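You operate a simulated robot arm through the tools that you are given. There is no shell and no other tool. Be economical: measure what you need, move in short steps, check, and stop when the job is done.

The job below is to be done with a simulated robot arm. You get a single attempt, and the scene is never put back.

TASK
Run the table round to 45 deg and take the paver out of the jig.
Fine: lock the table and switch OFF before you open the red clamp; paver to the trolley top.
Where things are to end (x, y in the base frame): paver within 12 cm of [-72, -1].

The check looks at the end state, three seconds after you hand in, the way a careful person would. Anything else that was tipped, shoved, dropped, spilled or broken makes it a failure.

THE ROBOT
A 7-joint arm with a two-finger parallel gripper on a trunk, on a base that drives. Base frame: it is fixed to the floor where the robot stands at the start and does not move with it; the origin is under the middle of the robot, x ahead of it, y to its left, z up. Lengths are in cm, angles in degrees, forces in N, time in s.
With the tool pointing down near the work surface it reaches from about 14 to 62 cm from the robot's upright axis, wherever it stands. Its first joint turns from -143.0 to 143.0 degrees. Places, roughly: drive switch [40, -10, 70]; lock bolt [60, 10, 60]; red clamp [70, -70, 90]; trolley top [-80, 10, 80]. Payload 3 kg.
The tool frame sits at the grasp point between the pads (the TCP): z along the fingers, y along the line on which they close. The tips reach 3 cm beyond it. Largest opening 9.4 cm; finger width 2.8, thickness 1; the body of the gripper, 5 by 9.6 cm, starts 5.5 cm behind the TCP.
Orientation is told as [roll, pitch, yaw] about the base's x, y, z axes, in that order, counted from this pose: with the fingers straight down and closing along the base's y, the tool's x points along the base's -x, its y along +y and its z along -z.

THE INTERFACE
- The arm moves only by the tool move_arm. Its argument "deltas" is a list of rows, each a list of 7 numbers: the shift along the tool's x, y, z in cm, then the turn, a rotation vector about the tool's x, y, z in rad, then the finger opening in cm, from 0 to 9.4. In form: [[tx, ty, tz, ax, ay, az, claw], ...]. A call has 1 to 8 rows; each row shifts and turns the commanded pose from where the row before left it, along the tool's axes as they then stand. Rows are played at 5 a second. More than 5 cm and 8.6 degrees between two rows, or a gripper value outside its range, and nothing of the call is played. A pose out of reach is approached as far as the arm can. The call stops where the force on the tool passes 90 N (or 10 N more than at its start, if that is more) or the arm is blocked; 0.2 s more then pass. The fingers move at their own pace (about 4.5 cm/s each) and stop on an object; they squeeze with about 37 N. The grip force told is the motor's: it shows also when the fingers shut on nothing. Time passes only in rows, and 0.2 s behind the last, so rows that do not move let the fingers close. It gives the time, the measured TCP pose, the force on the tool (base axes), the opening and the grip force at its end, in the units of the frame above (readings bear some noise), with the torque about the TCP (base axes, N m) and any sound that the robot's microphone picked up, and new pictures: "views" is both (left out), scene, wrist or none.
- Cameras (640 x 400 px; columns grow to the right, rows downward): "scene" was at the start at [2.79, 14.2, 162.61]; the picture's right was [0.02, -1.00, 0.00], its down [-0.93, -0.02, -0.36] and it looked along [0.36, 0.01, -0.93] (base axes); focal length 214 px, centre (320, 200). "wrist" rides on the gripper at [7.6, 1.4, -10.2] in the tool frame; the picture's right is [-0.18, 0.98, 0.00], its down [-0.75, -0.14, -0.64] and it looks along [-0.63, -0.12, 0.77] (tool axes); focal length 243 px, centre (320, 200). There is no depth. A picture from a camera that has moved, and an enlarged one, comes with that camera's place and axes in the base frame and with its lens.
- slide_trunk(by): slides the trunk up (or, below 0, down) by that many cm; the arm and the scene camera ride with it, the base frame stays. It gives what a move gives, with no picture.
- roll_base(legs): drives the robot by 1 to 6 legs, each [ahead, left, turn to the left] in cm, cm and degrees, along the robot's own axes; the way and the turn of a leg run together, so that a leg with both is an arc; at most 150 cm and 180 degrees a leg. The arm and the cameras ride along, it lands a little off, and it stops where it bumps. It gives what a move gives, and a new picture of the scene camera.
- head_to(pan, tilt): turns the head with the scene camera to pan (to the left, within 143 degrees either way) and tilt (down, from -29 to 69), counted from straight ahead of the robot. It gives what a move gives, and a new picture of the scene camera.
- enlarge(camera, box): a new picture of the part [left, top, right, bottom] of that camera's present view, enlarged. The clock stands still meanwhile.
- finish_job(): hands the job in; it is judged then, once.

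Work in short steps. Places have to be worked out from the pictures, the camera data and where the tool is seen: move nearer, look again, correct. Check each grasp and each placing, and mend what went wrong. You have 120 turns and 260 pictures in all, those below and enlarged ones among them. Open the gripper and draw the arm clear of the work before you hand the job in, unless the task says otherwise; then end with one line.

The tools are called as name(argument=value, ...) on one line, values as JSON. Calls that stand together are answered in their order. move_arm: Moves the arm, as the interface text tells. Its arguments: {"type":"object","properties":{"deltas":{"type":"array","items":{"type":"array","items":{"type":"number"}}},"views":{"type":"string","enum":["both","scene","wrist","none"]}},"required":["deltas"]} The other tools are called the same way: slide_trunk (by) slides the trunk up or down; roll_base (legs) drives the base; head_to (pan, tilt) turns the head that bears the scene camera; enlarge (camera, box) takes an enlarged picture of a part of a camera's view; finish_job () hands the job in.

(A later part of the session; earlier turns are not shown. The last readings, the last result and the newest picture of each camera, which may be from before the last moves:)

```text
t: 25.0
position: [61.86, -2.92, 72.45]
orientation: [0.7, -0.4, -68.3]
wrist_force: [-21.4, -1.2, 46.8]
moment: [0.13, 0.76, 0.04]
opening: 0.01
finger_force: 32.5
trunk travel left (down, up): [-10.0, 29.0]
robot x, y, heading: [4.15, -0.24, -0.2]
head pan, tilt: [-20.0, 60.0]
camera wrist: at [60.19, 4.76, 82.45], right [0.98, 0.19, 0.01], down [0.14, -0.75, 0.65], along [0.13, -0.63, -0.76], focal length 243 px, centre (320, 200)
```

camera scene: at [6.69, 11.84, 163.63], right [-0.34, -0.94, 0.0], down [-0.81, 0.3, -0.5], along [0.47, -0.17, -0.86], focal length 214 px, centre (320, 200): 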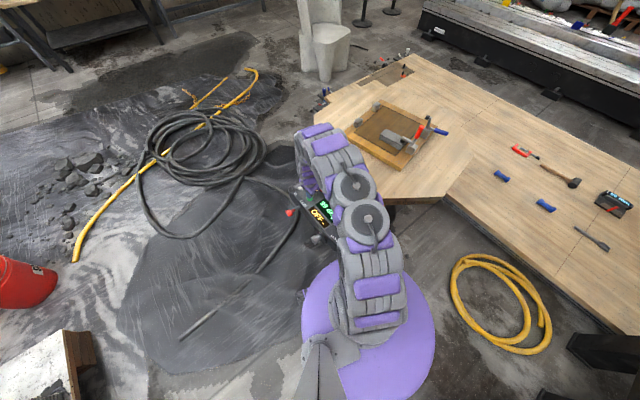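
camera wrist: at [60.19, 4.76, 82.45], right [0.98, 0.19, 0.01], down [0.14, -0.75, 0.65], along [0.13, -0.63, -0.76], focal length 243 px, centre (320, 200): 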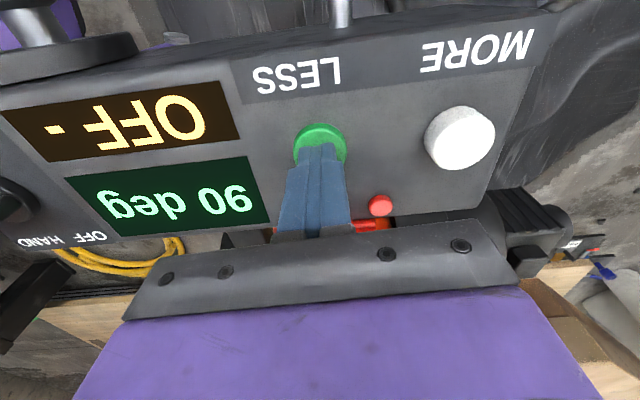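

Stopped at 90: perhaps a station stop, or button force too low. Lift off, then press again gently.

move_arm(deltas=[[0, 0, -0.9, 0, 0, 0, 0], [0, 0, 0, 0, 0, 0, 0]], views="none")

move_arm(deltas=[[0, 0, 0.5, 0, 0, 0, 0], [0, 0, 0.4, 0, 0, 0, 0], [0, 0, 0.4, 0, 0, 0, 0]], views="wrist")

```text
t: 25.6
position: [62.33, -2.77, 72.71]
orientation: [0.7, -0.2, -68.4]
wrist_force: [2.1, -0.1, 3.3]
moment: [0.03, -0.02, -0.05]
opening: 0.02
finger_force: 33.1
trunk travel left (down, up): [-10.0, 29.0]
robot x, y, heading: [4.85, 0.14, -0.0]
head pan, tilt: [-20.0, 60.0]
```

```text
t: 26.4
position: [62.13, -2.88, 72.18]
orientation: [1.1, -0.6, -68.5]
wrist_force: [8.9, 2.0, 66.7]
moment: [0.5, -0.03, 0.29]
opening: 0.0
finger_force: 32.7
trunk travel left (down, up): [-10.0, 29.0]
robot x, y, heading: [4.43, 0.05, -0.1]
head pan, tilt: [-20.0, 60.0]
camera wrist: at [60.48, 4.81, 82.31], right [0.98, 0.19, 0.02], down [0.13, -0.75, 0.65], along [0.14, -0.63, -0.76], focal length 243 px, centre (320, 200)
```

wrist: 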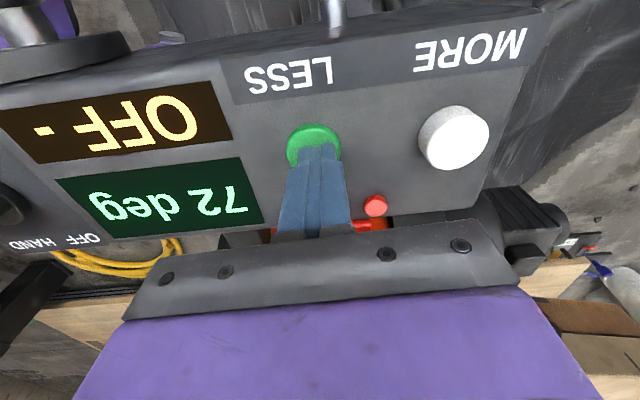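

Now 72 and turning under firm pressure. Hold 0.6 s more and look.

move_arm(deltas=[[0, 0, 0, 0, 0, 0, 0], [0, 0, 0, 0, 0, 0, 0]], views="wrist")

```text
t: 27.0
position: [62.0, -2.86, 72.14]
orientation: [1.0, -0.7, -68.5]
wrist_force: [26.5, 2.4, 78.7]
moment: [0.57, -0.48, -0.27]
opening: 0.0
finger_force: 33.3
trunk travel left (down, up): [-10.0, 29.0]
robot x, y, heading: [4.16, 0.18, 0.1]
head pan, tilt: [-20.0, 60.0]
camera wrist: at [60.48, 4.8, 82.23], right [0.98, 0.19, 0.02], down [0.13, -0.75, 0.65], along [0.14, -0.63, -0.76], focal length 243 px, centre (320, 200)
```

wrist: 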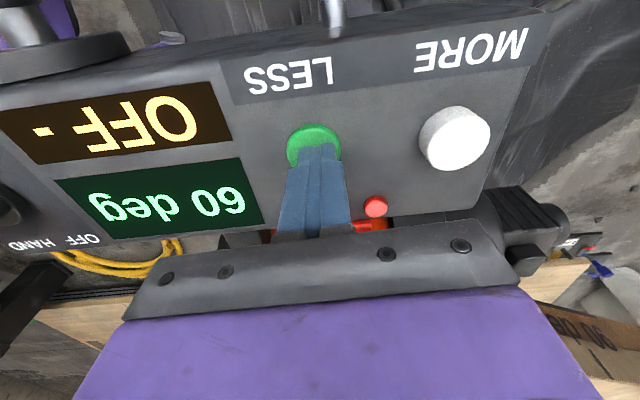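

Exactly 20°/s; lifting costs about 12° in total from command. I'll hold one row, then lift fast to land near 45.

move_arm(deltas=[[0, 0, 0, 0, 0, 0, 0], [0, 0, -3, 0, 0, 0, 0], [0, 0, 0, 0, 0, 0, 0], [0, 0, 0, 0, 0, 0, 0]], views="both")

enlarge(camera="wrist", box=[20, 60, 420, 260])

```text
t: 28.0
position: [61.9, -2.89, 74.69]
orientation: [0.4, -0.2, -68.4]
wrist_force: [-0.9, 0.2, -0.3]
moment: [-0.02, 0.01, 0.0]
opening: 0.01
finger_force: 33.2
trunk travel left (down, up): [-10.0, 29.0]
robot x, y, heading: [3.94, 0.18, 0.0]
head pan, tilt: [-20.0, 60.0]
camera scene: at [7.64, 11.77, 163.54], right [-0.34, -0.94, 0.0], down [-0.81, 0.3, -0.5], along [0.47, -0.17, -0.87], focal length 214 px, centre (320, 200)
camera wrist: at [60.41, 4.76, 84.71], right [0.98, 0.19, 0.01], down [0.14, -0.75, 0.64], along [0.13, -0.63, -0.77], focal length 243 px, centre (320, 200)
```

scene: 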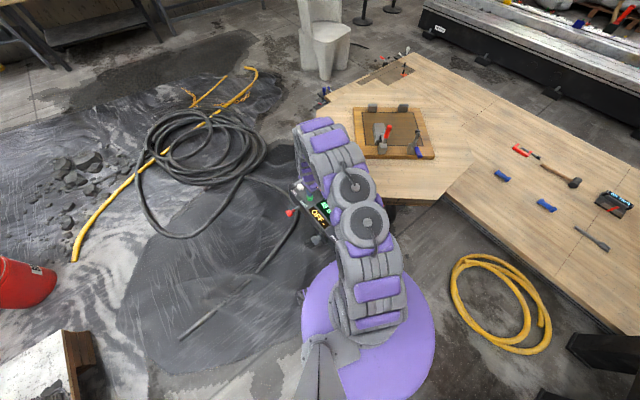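
wrist: 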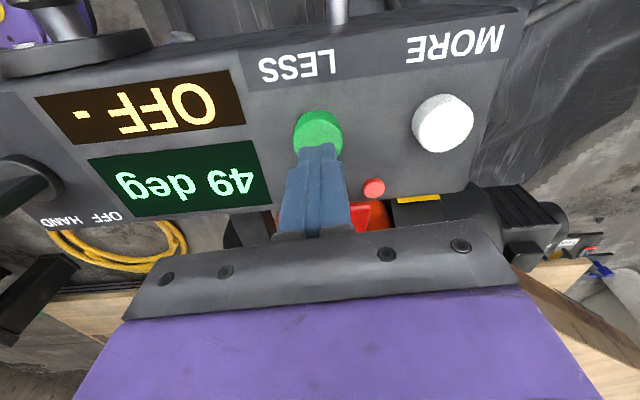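

```text
1.60 times, centred on (220, 160) of wrist
camera zoom: at [60.41, 4.76, 84.71], right [0.98, 0.19, 0.01], down [0.14, -0.75, 0.64], along [0.13, -0.63, -0.77], focal length 388 px, centre (480, 264)
```

zoom: 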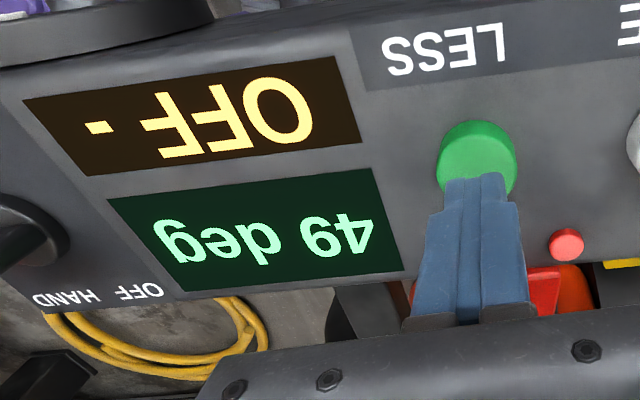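

49 deg; need 4° more. Approach to just above, then a short tap.

move_arm(deltas=[[0, 0, 1.3, 0, 0, 0, 0], [0, 0, 0, 0, 0, 0, 0], [0, 0, 1.0, 0, 0, 0, 0], [0, 0, -2.3, 0, 0, 0, 0], [0, 0, 0, 0, 0, 0, 0], [0, 0, 0, 0, 0, 0, 0]], views="wrist")

```text
t: 29.4
position: [62.08, -2.92, 74.5]
orientation: [0.5, -0.3, -68.5]
wrist_force: [-0.6, 0.8, -0.4]
moment: [0.03, -0.06, -0.04]
opening: 0.0
finger_force: 32.8
trunk travel left (down, up): [-10.0, 29.0]
robot x, y, heading: [3.85, -0.2, -0.3]
head pan, tilt: [-20.0, 60.0]
heard: click
camera wrist: at [60.52, 4.69, 84.65], right [0.98, 0.19, 0.01], down [0.14, -0.75, 0.64], along [0.13, -0.63, -0.76], focal length 243 px, centre (320, 200)
```

wrist: 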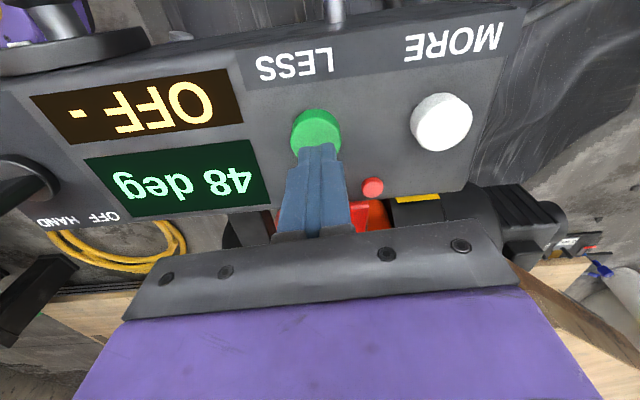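

Each tap gives 1°. Two more taps in one call.

move_arm(deltas=[[0, 0, 1.3, 0, 0, 0, 0], [0, 0, 1.0, 0, 0, 0, 0], [0, 0, -2.3, 0, 0, 0, 0], [0, 0, 0, 0, 0, 0, 0], [0, 0, 1.3, 0, 0, 0, 0], [0, 0, 1.0, 0, 0, 0, 0], [0, 0, -2.3, 0, 0, 0, 0], [0, 0, 0, 0, 0, 0, 0]], views="wrist")

```text
t: 31.2
position: [62.24, -2.92, 74.69]
orientation: [0.5, -0.3, -68.3]
wrist_force: [0.3, -0.1, 0.0]
moment: [0.03, -0.03, -0.03]
opening: 0.0
finger_force: 32.2
trunk travel left (down, up): [-10.0, 29.0]
robot x, y, heading: [4.35, -0.15, 0.0]
head pan, tilt: [-20.0, 60.0]
heard: click, click
camera wrist: at [60.65, 4.86, 84.69], right [0.98, 0.19, 0.01], down [0.14, -0.75, 0.64], along [0.13, -0.63, -0.76], focal length 243 px, centre (320, 200)
```

wrist: 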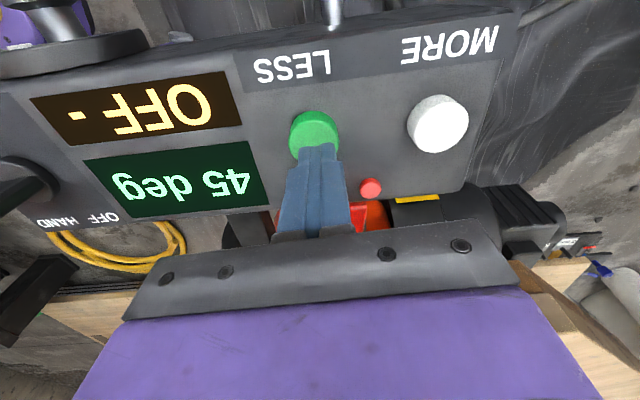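

Display reads 45. Next the lock bolt: I'll lift over to the outer side of its red knob and descend to look.

move_arm(deltas=[[0, 0, -3, 0, 0, 0, 0], [4.5, 0.7, 0, 0, 0, 0, 0], [4.5, 0.7, 0, 0, 0, 0, 0], [4.5, 0.7, 0, 0, 0, 0, 0], [4.5, 0.7, 0, 0, 0, 0, 0], [0, 0, 4, 0, 0, 0, 0], [0, 0, 4, 0, 0, 0, 0]], views="both")

enlarge(camera="scene", box=[260, 150, 340, 240])

enlarge(camera="scene", box=[320, 70, 460, 200])

```text
t: 32.8
position: [58.01, 15.06, 69.56]
orientation: [0.5, -0.3, -68.4]
wrist_force: [0.3, 0.2, -0.8]
moment: [-0.04, -0.02, -0.01]
opening: 0.04
finger_force: 33.0
trunk travel left (down, up): [-10.0, 29.0]
robot x, y, heading: [3.92, 0.36, -0.2]
head pan, tilt: [-20.0, 60.0]
camera scene: at [7.7, 11.84, 163.54], right [-0.34, -0.94, 0.0], down [-0.81, 0.3, -0.5], along [0.47, -0.17, -0.87], focal length 214 px, centre (320, 200)
camera wrist: at [56.51, 22.6, 79.67], right [0.98, 0.19, 0.01], down [0.14, -0.75, 0.64], along [0.13, -0.63, -0.76], focal length 243 px, centre (320, 200)
```

scene: 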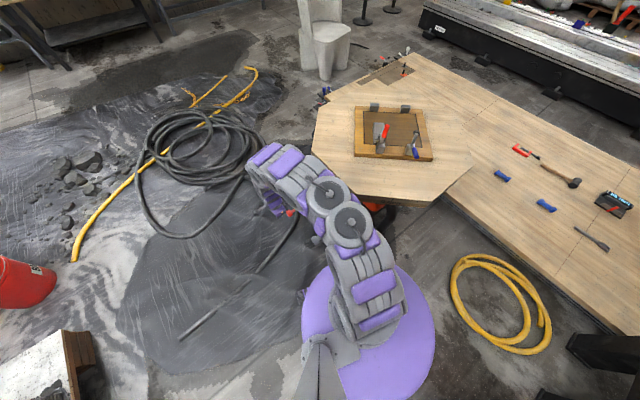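
wrist: 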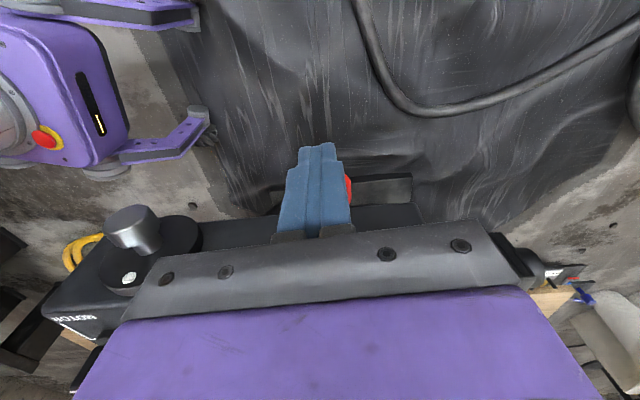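

```text
4.44 times, centred on (300, 195) of scene
camera zoom: at [7.7, 11.84, 163.54], right [-0.34, -0.94, 0.0], down [-0.81, 0.3, -0.5], along [0.47, -0.17, -0.87], focal length 953 px, centre (409, 222)
```

zoom: 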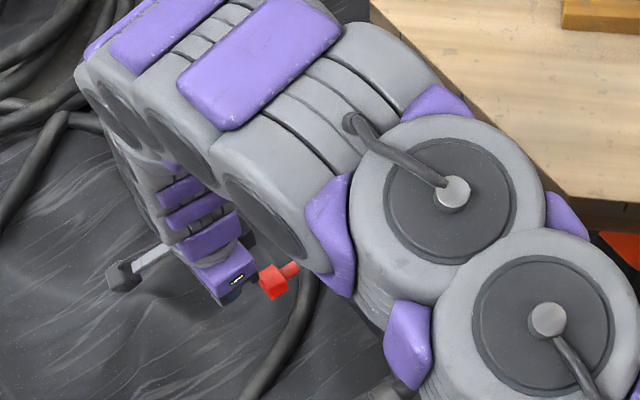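

```text
3.08 times, centred on (390, 135) of scene
camera zoom: at [7.7, 11.84, 163.54], right [-0.34, -0.94, 0.0], down [-0.81, 0.3, -0.5], along [0.47, -0.17, -0.87], focal length 660 px, centre (105, 400)
```

zoom: 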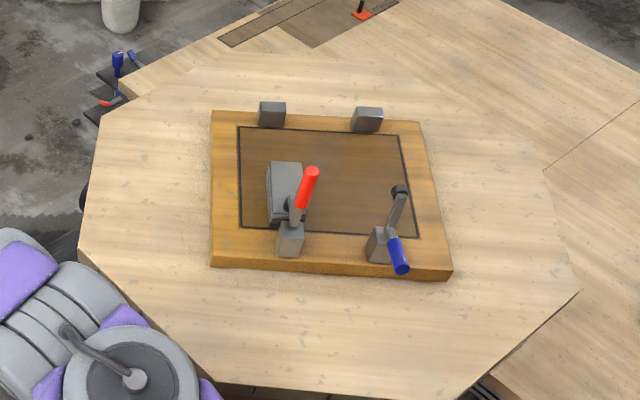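

Geometry says the fingers line up with the knob along the push direction. Descend to the knob's height.

move_arm(deltas=[[0, 0, 3.3, 0, 0, 0, 0], [0, 0, 3.2, 0, 0, 0, 0]], views="both")

enlarge(camera="scene", box=[260, 170, 340, 230])

```text
t: 33.4
position: [58.12, 15.02, 63.08]
orientation: [0.4, -0.4, -68.5]
wrist_force: [0.3, 0.4, -0.6]
moment: [0.02, 0.03, 0.03]
opening: 0.0
finger_force: 33.1
trunk travel left (down, up): [-10.0, 29.0]
robot x, y, heading: [3.99, 0.01, -0.5]
head pan, tilt: [-20.0, 60.0]
camera scene: at [7.7, 12.04, 163.53], right [-0.34, -0.94, 0.0], down [-0.81, 0.3, -0.5], along [0.47, -0.17, -0.87], focal length 214 px, centre (320, 200)
camera wrist: at [56.63, 22.66, 73.11], right [0.98, 0.19, 0.01], down [0.14, -0.75, 0.65], along [0.13, -0.63, -0.76], focal length 243 px, centre (320, 200)
```

scene: 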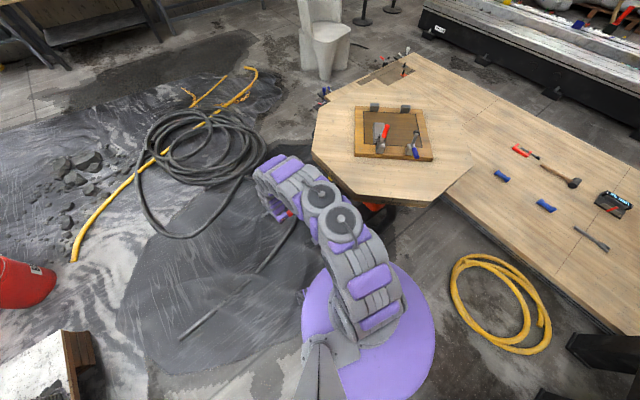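
wrist: 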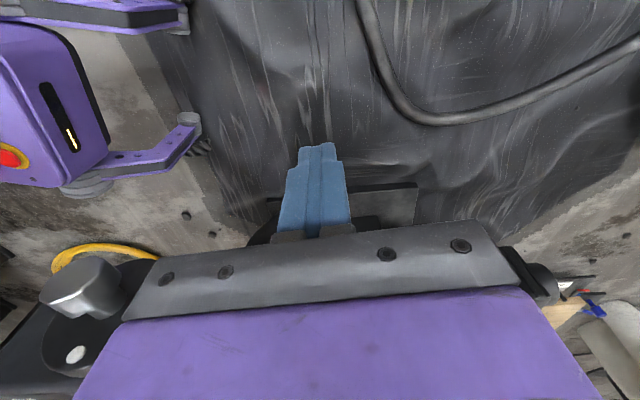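

```text
6.67 times, centred on (300, 200) of scene
camera zoom: at [7.7, 12.04, 163.53], right [-0.34, -0.94, 0.0], down [-0.81, 0.3, -0.5], along [0.47, -0.17, -0.87], focal length 1430 px, centre (453, 200)
```

zoom: 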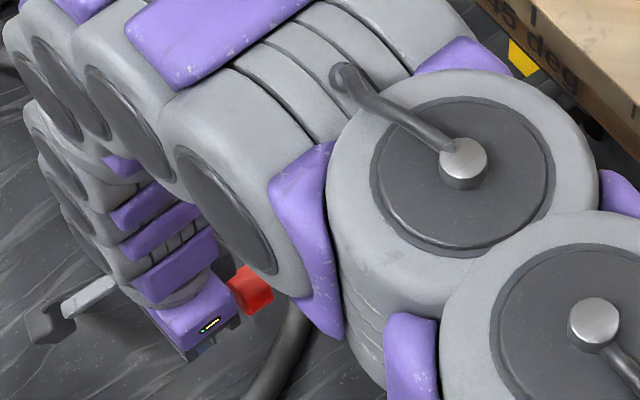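

Fingers are at knob height, outside it. Push in slowly along tool -x.

move_arm(deltas=[[-0.8, 0, 0, 0, 0, 0, 0], [-0.8, 0, 0, 0, 0, 0, 0], [-0.6, 0, 0, 0, 0, 0, 0], [-0.6, 0, 0, 0, 0, 0, 0], [-0.5, 0, 0, 0, 0, 0, 0], [-0.5, 0, 0, 0, 0, 0, 0]], views="both")

```text
t: 34.8
position: [59.47, 11.38, 63.05]
orientation: [0.3, -0.3, -68.4]
wrist_force: [-1.7, 2.3, -0.3]
moment: [0.05, -0.03, -0.05]
opening: 0.01
finger_force: 32.8
trunk travel left (down, up): [-10.0, 29.0]
robot x, y, heading: [4.11, 0.28, -0.1]
head pan, tilt: [-20.0, 60.0]
camera scene: at [7.64, 12.03, 163.53], right [-0.34, -0.94, 0.0], down [-0.81, 0.3, -0.5], along [0.47, -0.17, -0.87], focal length 214 px, centre (320, 200)
camera wrist: at [57.94, 19.03, 73.18], right [0.98, 0.19, 0.01], down [0.14, -0.75, 0.65], along [0.13, -0.63, -0.76], focal length 243 px, centre (320, 200)
```

scene: 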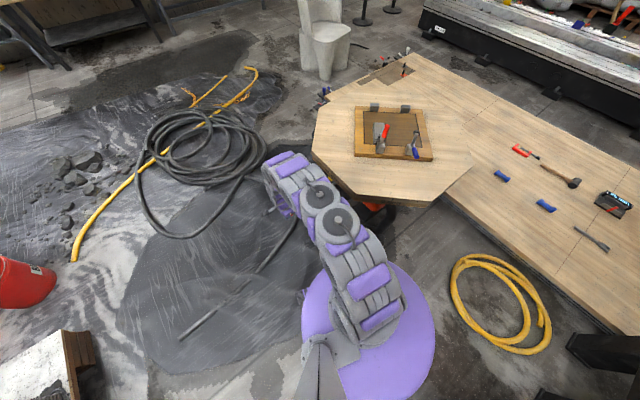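
wrist: 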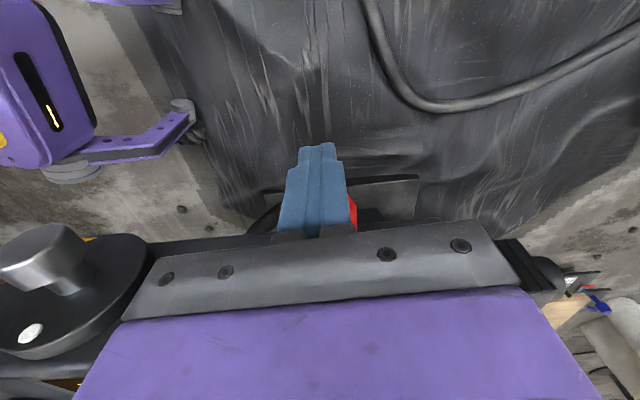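

First light contact. I'll back off a touch, centre 0.7 cm to the right, and push on.

move_arm(deltas=[[0.6, 0, 0, 0, 0, 0, 0], [0, 0.7, 0, 0, 0, 0, 0], [-0.6, 0, 0, 0, 0, 0, 0], [-0.6, 0, 0, 0, 0, 0, 0], [-0.6, 0, 0, 0, 0, 0, 0], [-0.6, 0, 0, 0, 0, 0, 0], [-0.6, 0, 0, 0, 0, 0, 0]], views="wrist")

```text
t: 36.4
position: [61.0, 9.74, 63.04]
orientation: [0.4, -0.4, -68.4]
wrist_force: [-4.0, 12.5, 3.6]
moment: [-0.13, -0.01, -0.2]
opening: 0.01
finger_force: 32.8
trunk travel left (down, up): [-10.0, 29.0]
robot x, y, heading: [4.12, -0.08, 0.1]
head pan, tilt: [-20.0, 60.0]
camera wrist: at [59.44, 17.37, 73.19], right [0.98, 0.19, 0.01], down [0.14, -0.75, 0.65], along [0.13, -0.63, -0.76], focal length 243 px, centre (320, 200)
```

wrist: 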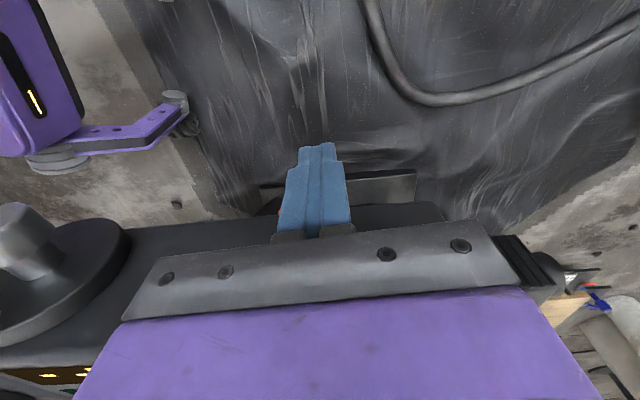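

The bolt is sliding in at about 13 N. Continue.

move_arm(deltas=[[-0.5, 0, 0, 0, 0, 0, 0], [-0.5, 0, 0, 0, 0, 0, 0], [-0.5, 0, 0, 0, 0, 0, 0], [-0.5, 0, 0, 0, 0, 0, 0]], views="wrist")

```text
t: 37.2
position: [60.94, 9.69, 63.07]
orientation: [0.2, 0.4, -67.0]
wrist_force: [-8.6, 83.8, -5.8]
moment: [-0.57, -0.06, -0.7]
opening: 0.0
finger_force: 33.1
trunk travel left (down, up): [-10.0, 29.0]
robot x, y, heading: [4.02, 0.22, 0.4]
head pan, tilt: [-20.0, 60.0]
stopped in row 3: the force on the tool passed its limit at 96 N (the readings are from after the stop); the commanded pose is now the measured one
camera wrist: at [59.3, 17.17, 73.34], right [0.98, 0.21, 0.0], down [0.16, -0.75, 0.64], along [0.14, -0.62, -0.77], focal length 243 px, centre (320, 200)
```

wrist: 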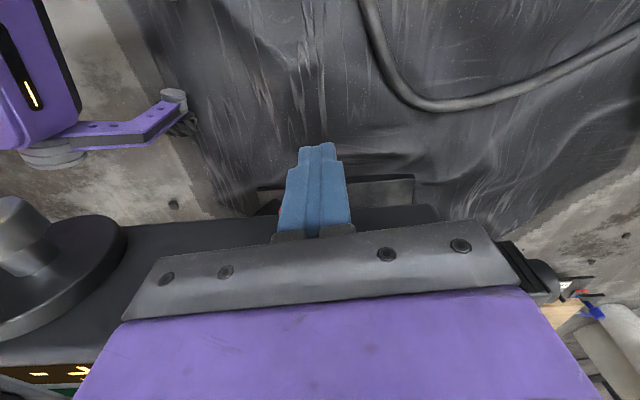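

Hard stop after about 1.6 cm of travel. I'll back off and inspect the bolt and the display.

move_arm(deltas=[[4, 0, 0, 0, 0, 0, 0], [0, 0, -5, 0, 0, 0, 0], [0, 0, -5, 0, 0, 0, 0], [0, 0, -5, 0, 0, 0, 0], [-4.5, 0, -4, 0, 0, 0, 0], [-4.5, -1, 0, 0, 0, 0, 0], [0, 0, 0, 0, 0, 0, 0]], views="wrist")

enlarge(camera="wrist", box=[160, 40, 480, 240])

```text
refused: row 5 steps farther than a row can; nothing moved
```

```text
2.00 times, centred on (320, 140) of wrist
camera zoom: at [59.3, 17.17, 73.34], right [0.98, 0.21, 0.0], down [0.16, -0.75, 0.64], along [0.14, -0.62, -0.77], focal length 485 px, centre (320, 320)
```

zoom: 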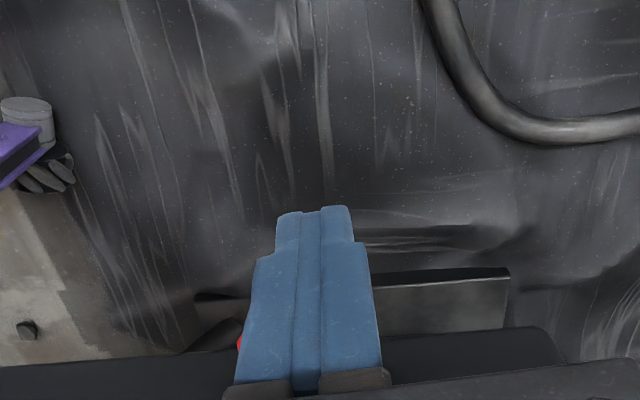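

move_arm(deltas=[[4, 0, 0, 0, 0, 0, 0], [0, 0, -5, 0, 0, 0, 0], [0, 0, -5, 0, 0, 0, 0], [0, 0, -5, 0, 0, 0, 0], [0, 0, -4, 0, 0, 0, 0], [-4.5, 0, 0, 0, 0, 0, 0], [-4.5, -1, 0, 0, 0, 0, 0], [0, 0, 0, 0, 0, 0, 0]], views="wrist")

enlarge(camera="wrist", box=[160, 40, 480, 240])

```text
t: 39.0
position: [61.98, 3.45, 82.18]
orientation: [0.3, 0.4, -67.8]
wrist_force: [-0.7, 0.4, 0.0]
moment: [0.0, 0.0, -0.02]
opening: 0.0
finger_force: 32.7
trunk travel left (down, up): [-10.0, 29.0]
robot x, y, heading: [4.61, 0.42, 0.2]
head pan, tilt: [-20.0, 60.0]
camera wrist: at [60.43, 10.9, 92.34], right [0.98, 0.2, 0.0], down [0.15, -0.76, 0.64], along [0.13, -0.62, -0.77], focal length 243 px, centre (320, 200)
```

wrist: 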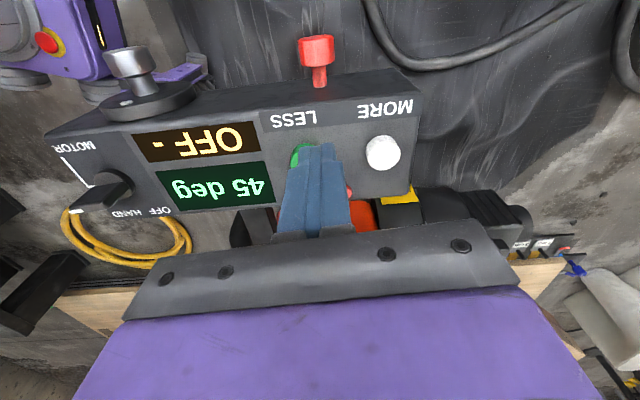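

```text
2.00 times, centred on (320, 140) of wrist
camera zoom: at [60.43, 10.9, 92.34], right [0.98, 0.2, 0.0], down [0.15, -0.76, 0.64], along [0.13, -0.62, -0.77], focal length 485 px, centre (320, 320)
```

zoom: 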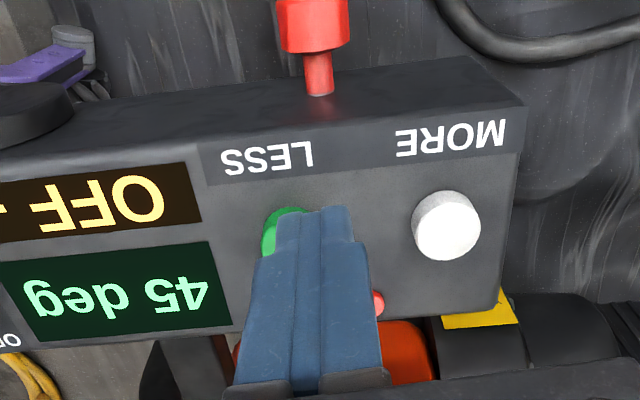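

The grey rod is now fully inside with the red sleeve against the wall, so the bolt is home, and the display still reads 45. Now the switch: align the fingers across the knob bar (yaw ≈ +18).

move_arm(deltas=[[0, 0, -1, 0, 0, -0.149, 3.5], [0, 0, 0, 0, 0, -0.149, 3.5], [0, 0, 0, 0, 0, -0.149, 3.5], [0, 0, 0, 0, 0, -0.149, 3.5], [0, 0, 0, 0, 0, -0.149, 3.5], [0, 0, 0, 0, 0, -0.149, 3.5], [0, 0, 0, 0, 0, -0.149, 3.5], [0, 0, 0, 0, 0, -0.149, 3.5]], views="none")

move_arm(deltas=[[0, 0, 0, 0, 0, -0.149, 3.5], [0, 0, 0, 0, 0, -0.149, 3.5], [4.2, -1, 0, 0, 0, 0, 3.5], [4.2, -1, 0, 0, 0, 0, 3.5], [4.2, -1, 0, 0, 0, 0, 3.5], [4.2, -1, 0, 0, 0, 0, 3.5], [4.2, -1, 0, 0, 0, 0, 3.5], [4.2, -1, 0, 0, 0, 0, 3.5]], views="both")

```text
t: 40.8
position: [61.82, 3.47, 83.1]
orientation: [0.6, -0.2, 0.7]
wrist_force: [1.1, -0.7, 0.2]
moment: [0.02, -0.02, -0.02]
opening: 3.5
finger_force: 0.2
trunk travel left (down, up): [-10.0, 29.0]
robot x, y, heading: [4.01, 0.28, 0.0]
head pan, tilt: [-20.0, 60.0]
```

```text
t: 42.6
position: [39.67, -10.05, 83.0]
orientation: [0.6, -0.3, 17.6]
wrist_force: [0.8, -0.1, 0.3]
moment: [-0.01, 0.01, 0.0]
opening: 3.5
finger_force: 0.1
trunk travel left (down, up): [-10.0, 29.0]
robot x, y, heading: [4.03, 0.01, -0.0]
head pan, tilt: [-20.0, 60.0]
camera scene: at [7.34, 11.72, 163.57], right [-0.34, -0.94, 0.0], down [-0.81, 0.3, -0.5], along [0.47, -0.17, -0.87], focal length 214 px, centre (320, 200)
camera wrist: at [31.99, -11.12, 93.2], right [-0.12, 0.99, 0.01], down [0.76, 0.09, 0.65], along [0.64, 0.09, -0.76], focal length 243 px, centre (320, 200)
```

scene: 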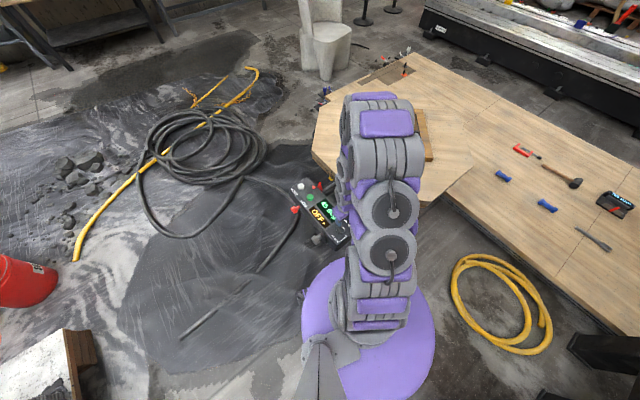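
wrist: 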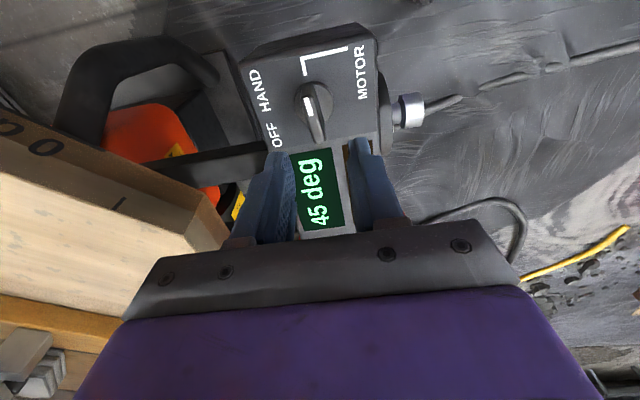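

Knob centre confirmed at about [40.2, -10.5]. Small correction, then descend part-way and check.

move_arm(deltas=[[-0.4, -0.5, 3, 0, 0, 0, 3.5], [0, 0, 3.5, 0, 0, 0, 3.5]], views="wrist")

enlarge(camera="wrist", box=[220, 80, 420, 240])

```text
t: 43.2
position: [40.32, -10.51, 76.41]
orientation: [0.5, -0.5, 17.6]
wrist_force: [0.5, 0.0, -0.6]
moment: [0.0, 0.0, 0.01]
opening: 3.52
finger_force: 0.1
trunk travel left (down, up): [-10.0, 29.0]
robot x, y, heading: [3.85, 0.31, 0.0]
head pan, tilt: [-20.0, 60.0]
camera wrist: at [32.64, -11.53, 86.42], right [-0.12, 0.99, 0.01], down [0.76, 0.09, 0.65], along [0.64, 0.09, -0.76], focal length 243 px, centre (320, 200)
```

wrist: 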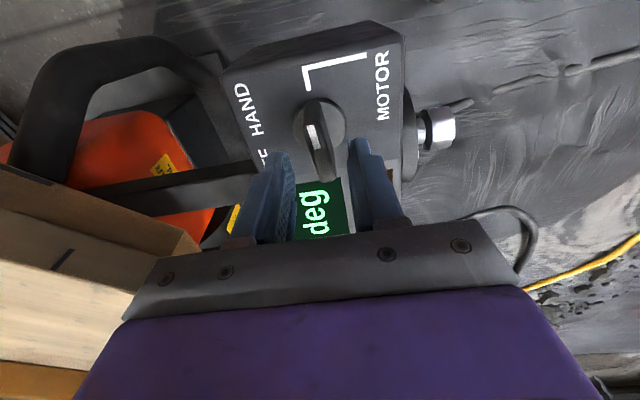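

```text
2.50 times, centred on (320, 160) of wrist
camera zoom: at [32.64, -11.53, 86.42], right [-0.12, 0.99, 0.01], down [0.76, 0.09, 0.65], along [0.64, 0.09, -0.76], focal length 606 px, centre (320, 300)
```

zoom: 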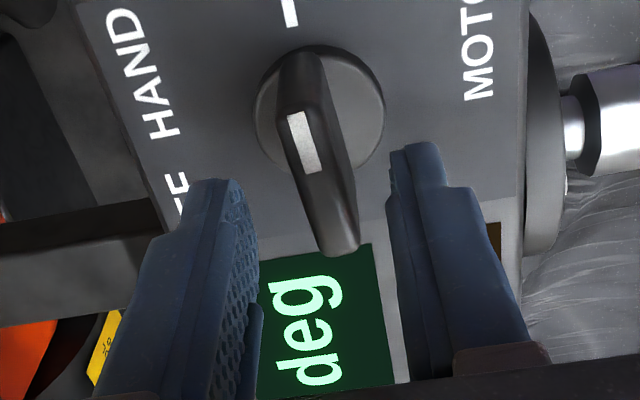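

The bar is centred between the fingers. Descend and close.

move_arm(deltas=[[0, 0, 2, 0, 0, 0, 3.5], [0, 0, 1.5, 0, 0, 0, 3.5], [0, 0, 0.8, 0, 0, 0, 3.5]], views="none")

move_arm(deltas=[[0, 0, 0, 0, 0, 0, 0], [0, 0, 0, 0, 0, 0, 0], [0, 0, 0, 0, 0, 0, 0], [0, 0, 0, 0, 0, 0, 0]], views="wrist")

```text
t: 44.0
position: [40.35, -10.06, 72.43]
orientation: [0.0, -0.8, 17.6]
wrist_force: [3.6, -4.3, 90.5]
moment: [-2.16, 0.4, 0.1]
opening: 3.73
finger_force: 2.1
trunk travel left (down, up): [-10.0, 29.0]
robot x, y, heading: [3.83, 0.42, 0.2]
head pan, tilt: [-20.0, 60.0]
```

```text
t: 44.4
position: [40.48, -10.44, 72.43]
orientation: [0.0, -1.1, 17.5]
wrist_force: [-1.8, -2.7, 12.4]
moment: [0.24, -0.1, -0.03]
opening: 2.11
finger_force: 14.3
trunk travel left (down, up): [-10.0, 29.0]
robot x, y, heading: [4.08, 0.08, 0.0]
head pan, tilt: [-20.0, 60.0]
stopped in row 1: the force on the tool passed its limit at 105 N (the readings are from after the stop); the commanded pose is now the measured one
camera wrist: at [32.64, -11.43, 82.48], right [-0.12, 0.99, 0.0], down [0.75, 0.09, 0.66], along [0.65, 0.08, -0.75], focal length 243 px, centre (320, 200)
```

wrist: 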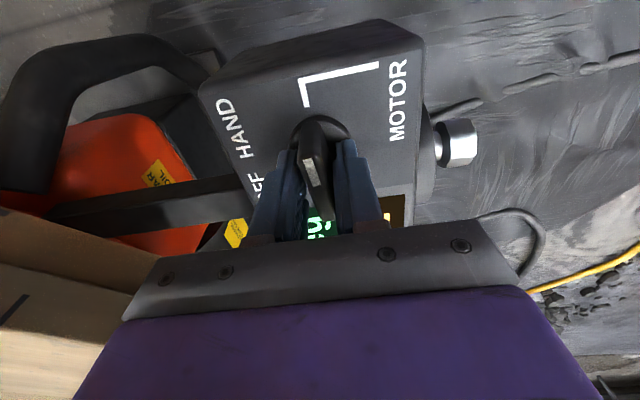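

The tips touched the knob's round flange. I'll lift 0.3 cm and finish closing.

move_arm(deltas=[[0, 0, -0.3, 0, 0, 0, 0], [0, 0, 0, 0, 0, 0, 0], [0, 0, 0, 0, 0, 0, 0]], views="wrist")

```text
t: 45.2
position: [40.41, -10.28, 72.4]
orientation: [0.3, -0.7, 17.6]
wrist_force: [-7.6, -4.3, 27.1]
moment: [-0.27, -1.09, 0.88]
opening: 1.83
finger_force: 45.0
trunk travel left (down, up): [-10.0, 29.0]
robot x, y, heading: [3.87, 0.01, 0.0]
head pan, tilt: [-20.0, 60.0]
camera wrist: at [32.68, -11.35, 82.53], right [-0.12, 0.99, 0.01], down [0.75, 0.09, 0.65], along [0.65, 0.08, -0.76], focal length 243 px, centre (320, 200)
```

wrist: 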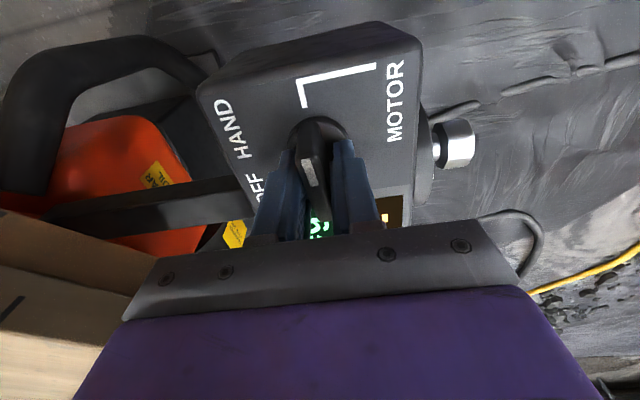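

Gripped. Now turn the knob counter-clockwise from above (MOTOR → HAND → OFF) in steps.

move_arm(deltas=[[0, 0, -0.2, 0, 0, -0.13, 0], [0, 0, 0, 0, 0, -0.13, 0], [0, 0, 0, 0, 0, -0.13, 0], [0, 0, 0, 0, 0, -0.13, 0]], views="wrist")

```text
t: 46.2
position: [40.35, -10.26, 72.62]
orientation: [0.0, -0.5, 47.5]
wrist_force: [-30.1, 8.5, -28.5]
moment: [-0.13, -0.09, -0.14]
opening: 1.65
finger_force: 44.9
trunk travel left (down, up): [-10.0, 29.0]
robot x, y, heading: [4.4, 0.09, 0.2]
head pan, tilt: [-20.0, 60.0]
camera wrist: at [34.15, -14.9, 82.67], right [-0.6, 0.8, 0.0], down [0.61, 0.46, 0.65], along [0.52, 0.39, -0.76], focal length 243 px, centre (320, 200)
```

wrist: 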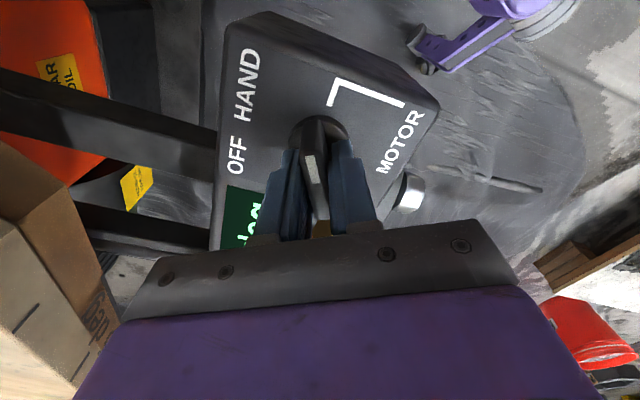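

It turns freely. Continue.

move_arm(deltas=[[0, 0, 0, 0, 0, -0.13, 0], [0, 0, 0, 0, 0, -0.13, 0], [0, 0, 0, 0, 0, -0.13, 0], [0, 0, 0, 0, 0, -0.13, 0]], views="wrist")

```text
t: 47.2
position: [40.23, -10.11, 72.67]
orientation: [-0.4, -0.4, 77.4]
wrist_force: [-62.0, 25.4, -20.9]
moment: [-0.27, -0.05, -0.23]
opening: 1.65
finger_force: 44.9
trunk travel left (down, up): [-10.0, 29.0]
robot x, y, heading: [4.22, 0.37, 0.1]
head pan, tilt: [-20.0, 60.0]
camera wrist: at [37.11, -17.25, 82.74], right [-0.92, 0.4, -0.01], down [0.3, 0.7, 0.65], along [0.26, 0.59, -0.76], focal length 243 px, centre (320, 200)
```

wrist: 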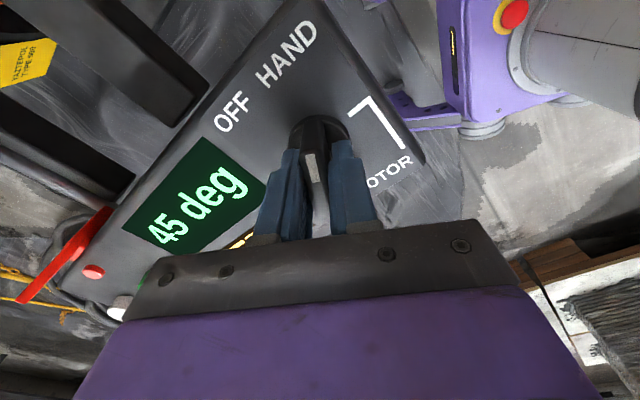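

The pointer is about at HAND, with side load building because the tool is off the knob's axis. I'll relieve it with a small +y shift and keep turning.

move_arm(deltas=[[0, 0.4, 0, 0, 0, -0.1, 0], [0, 0.1, 0, 0, 0, -0.12, 0], [0, 0, 0, 0, 0, -0.12, 0], [0, 0, 0, 0, 0, -0.12, 0]], views="wrist")

```text
t: 48.2
position: [40.14, -10.09, 72.69]
orientation: [-0.9, -0.1, 103.7]
wrist_force: [-38.4, 13.0, -11.8]
moment: [0.12, 0.17, -0.13]
opening: 1.65
finger_force: 44.7
trunk travel left (down, up): [-10.0, 29.0]
robot x, y, heading: [4.33, 0.19, 0.1]
head pan, tilt: [-20.0, 60.0]
camera wrist: at [40.36, -17.92, 82.8], right [-1.0, -0.05, -0.01], down [-0.05, 0.76, 0.65], along [-0.02, 0.65, -0.76], focal length 243 px, centre (320, 200)
```

wrist: 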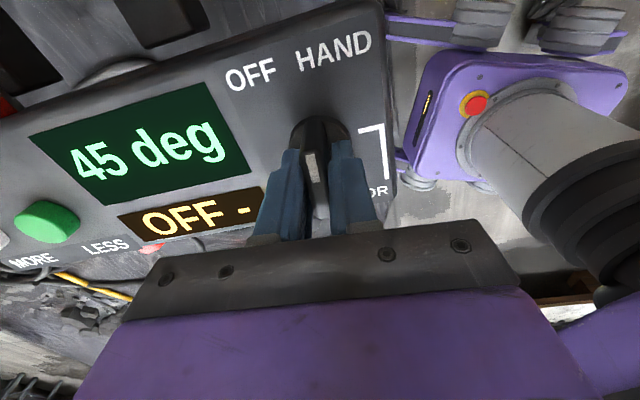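

Display now faces me, still "OFF -". The pointer is between HAND and OFF; continue toward OFF.

move_arm(deltas=[[0, 0.2, 0, 0, 0, -0.12, 0], [0, 0, 0, 0, 0, -0.12, 0], [0, 0, 0, 0, 0, -0.12, 0]], views="wrist")

enlarge(camera="wrist", box=[220, 40, 420, 240])

```text
t: 49.0
position: [39.95, -10.25, 72.71]
orientation: [-0.7, 0.0, 124.2]
wrist_force: [-12.1, 3.9, 10.2]
moment: [0.32, 0.6, -0.02]
opening: 1.65
finger_force: 44.7
trunk travel left (down, up): [-10.0, 29.0]
robot x, y, heading: [3.95, 0.02, 0.2]
head pan, tilt: [-20.0, 60.0]
camera wrist: at [42.95, -17.34, 82.85], right [-0.92, -0.4, -0.01], down [-0.32, 0.7, 0.64], along [-0.25, 0.59, -0.77], focal length 243 px, centre (320, 200)
```

wrist: 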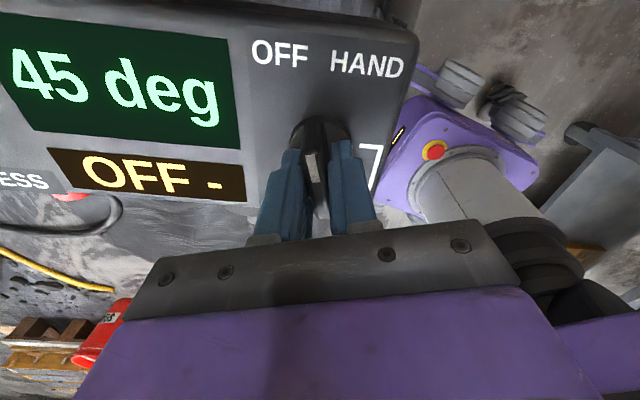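

```text
2.00 times, centred on (320, 140) of wrist
camera zoom: at [42.95, -17.34, 82.85], right [-0.92, -0.4, -0.01], down [-0.32, 0.7, 0.64], along [-0.25, 0.59, -0.77], focal length 485 px, centre (320, 320)
```

zoom: 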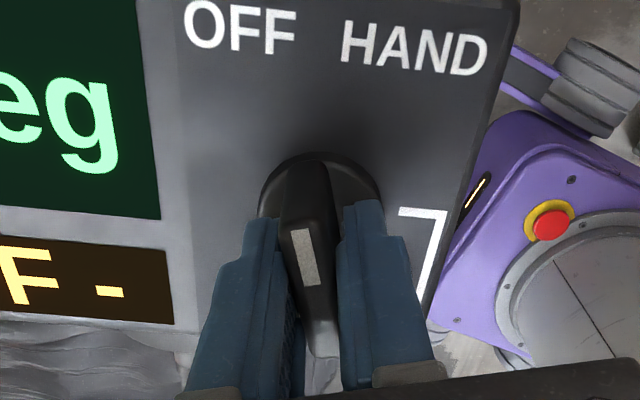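

No end-stop yet; pointer ~16° left of straight up. Turn another ~27°.

move_arm(deltas=[[0, 0, 0, 0, 0, -0.12, 0], [0, 0, 0, 0, 0, -0.12, 0], [0, 0, 0, 0, 0, -0.12, 0]], views="wrist")

enlarge(camera="wrist", box=[220, 40, 420, 240])

```text
t: 49.8
position: [39.87, -10.31, 72.74]
orientation: [-0.7, 0.4, 144.8]
wrist_force: [-4.5, -0.4, 21.8]
moment: [-0.34, -0.19, -1.16]
opening: 1.69
finger_force: 45.0
trunk travel left (down, up): [-10.0, 29.0]
robot x, y, heading: [4.03, -0.12, 0.0]
head pan, tilt: [-20.0, 60.0]
camera wrist: at [45.17, -15.89, 82.87], right [-0.72, -0.7, -0.01], down [-0.54, 0.55, 0.64], along [-0.44, 0.47, -0.77], focal length 243 px, centre (320, 200)
```

wrist: 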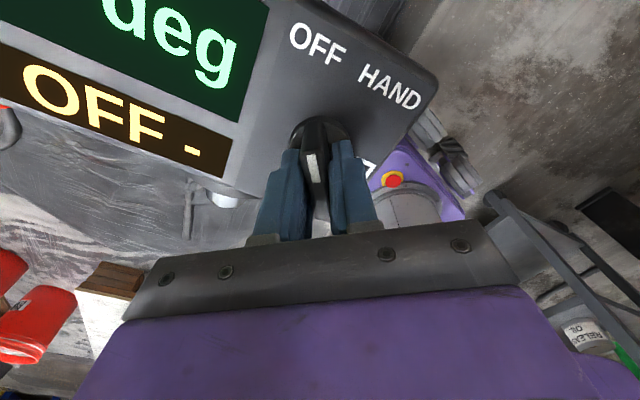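

```text
2.00 times, centred on (320, 140) of wrist
camera zoom: at [45.17, -15.89, 82.87], right [-0.72, -0.7, -0.01], down [-0.54, 0.55, 0.64], along [-0.44, 0.47, -0.77], focal length 485 px, centre (320, 320)
```

zoom: 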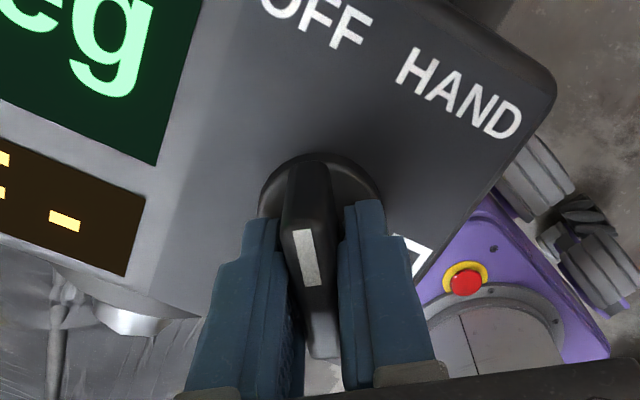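

A resisting torque of -1.16 N m: the knob is against its OFF end-stop with the pointer at the OFF label. Open the fingers and lift off to verify.

move_arm(deltas=[[0, 0, 0, 0, 0, 0, 3.5], [0, 0, 0, 0, 0, 0, 3.5], [0, 0, -3, 0, 0, 0, 3.5], [0, 0, -4, 0, 0, 0, 3.5], [0, 0, -4, 0, 0, 0, 3.5]], views="wrist")

enlarge(camera="wrist", box=[220, 20, 420, 220])

```text
t: 51.0
position: [39.64, -10.32, 83.57]
orientation: [-0.6, 0.1, 144.8]
wrist_force: [-0.3, -0.3, -0.1]
moment: [-0.04, -0.03, 0.01]
opening: 3.48
finger_force: 0.1
trunk travel left (down, up): [-10.0, 29.0]
robot x, y, heading: [3.87, 0.5, -0.6]
head pan, tilt: [-20.0, 60.0]
camera wrist: at [45.07, -15.84, 93.69], right [-0.72, -0.7, -0.01], down [-0.54, 0.54, 0.64], along [-0.44, 0.47, -0.77], focal length 243 px, centre (320, 200)
```

wrist: 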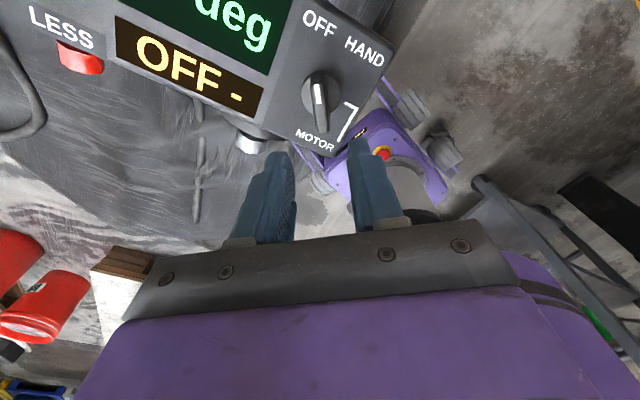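

```text
2.00 times, centred on (320, 120) of wrist
camera zoom: at [45.07, -15.84, 93.69], right [-0.72, -0.7, -0.01], down [-0.54, 0.54, 0.64], along [-0.44, 0.47, -0.77], focal length 485 px, centre (320, 360)
```

zoom: 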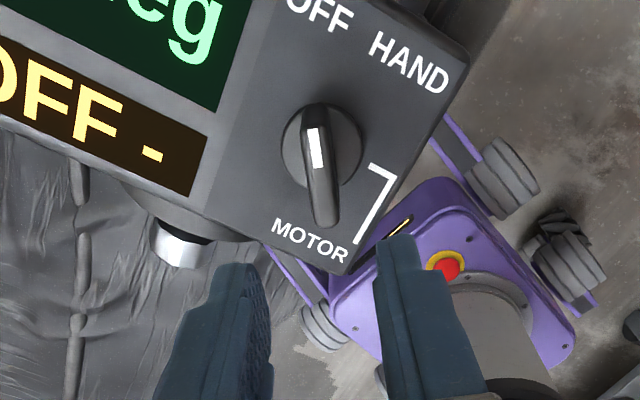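

The pointer is on OFF. Now I'll raise the arm and look at the floor area in front of the table for a place to stand.

move_arm(deltas=[[0, 0, -4, 0, 0, 0.149, 3.5], [0, 0, -4, 0, 0, 0.149, 3.5], [0, 0, -4, 0, 0, 0.149, 3.5], [0, 0, -4, 0, 0, 0.149, 3.5], [0, 0, -3, 0, 0, 0.149, 3.5], [0, 0, 0, 0, 0, 0.149, 3.5], [0, 0, 0, 0, 0, 0.149, 3.5], [0, 0, 0, 0, 0, 0.149, 3.5]], views="none")

move_arm(deltas=[[0, 0, 0, 0, 0, 0.149, 9.4], [0, 0, 0, 0, 0, 0.149, 9.4], [0, 0, 0, 0, 0, 0.149, 9.4], [0, 0, 0, 0, 0, 0.149, 9.4], [0, 0, 0, 0, 0, 0.149, 9.4], [0, 0, 0, 0, 0, 0.149, 9.4], [0, 0, 0, 0, 0, 0.149, 9.4], [0, 0, 0, 0, 0, 0.149, 9.4]], views="wrist")

head_to(pan=-50, tilt=50)

```text
t: 52.8
position: [39.51, -10.32, 102.58]
orientation: [-0.5, -0.5, 76.4]
wrist_force: [0.7, 1.0, -0.3]
moment: [-0.01, 0.02, 0.01]
opening: 3.52
finger_force: 0.0
trunk travel left (down, up): [-10.0, 29.0]
robot x, y, heading: [3.98, -0.04, 0.2]
head pan, tilt: [-20.0, 60.0]
```

```text
t: 54.6
position: [39.64, -10.4, 102.62]
orientation: [0.3, -0.7, 8.1]
wrist_force: [0.3, -1.0, 0.6]
moment: [-0.02, 0.0, 0.02]
opening: 9.39
finger_force: 0.1
trunk travel left (down, up): [-10.0, 29.0]
robot x, y, heading: [4.11, 0.37, 0.3]
head pan, tilt: [-20.0, 60.0]
camera wrist: at [31.77, -10.13, 112.66], right [0.05, 1.0, 0.01], down [0.76, -0.04, 0.65], along [0.65, -0.02, -0.76], focal length 243 px, centre (320, 200)
```

wrist: 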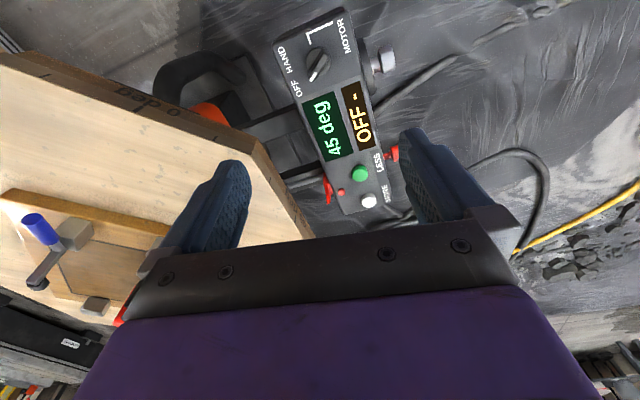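

```text
t: 55.5
position: [39.67, -10.4, 102.63]
orientation: [0.3, -0.7, 8.2]
wrist_force: [0.1, 0.0, 0.0]
moment: [-0.04, 0.03, -0.02]
opening: 9.44
finger_force: 0.1
trunk travel left (down, up): [-10.0, 29.0]
robot x, y, heading: [3.99, -0.26, -0.0]
head pan, tilt: [-50.0, 50.0]
camera scene: at [6.04, 8.37, 164.81], right [-0.76, -0.64, 0.0], down [-0.49, 0.59, -0.64], along [0.41, -0.49, -0.77], focal length 214 px, centre (320, 200)
```

scene: 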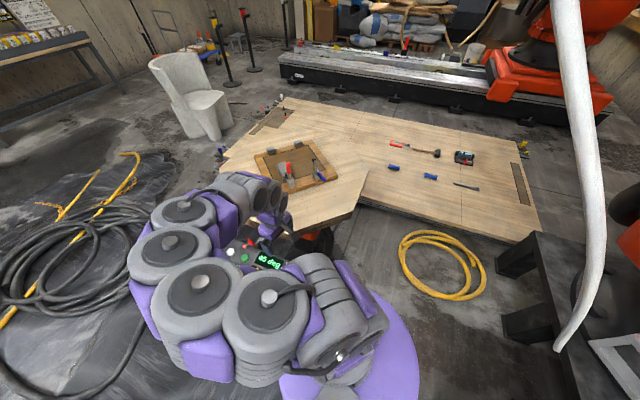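

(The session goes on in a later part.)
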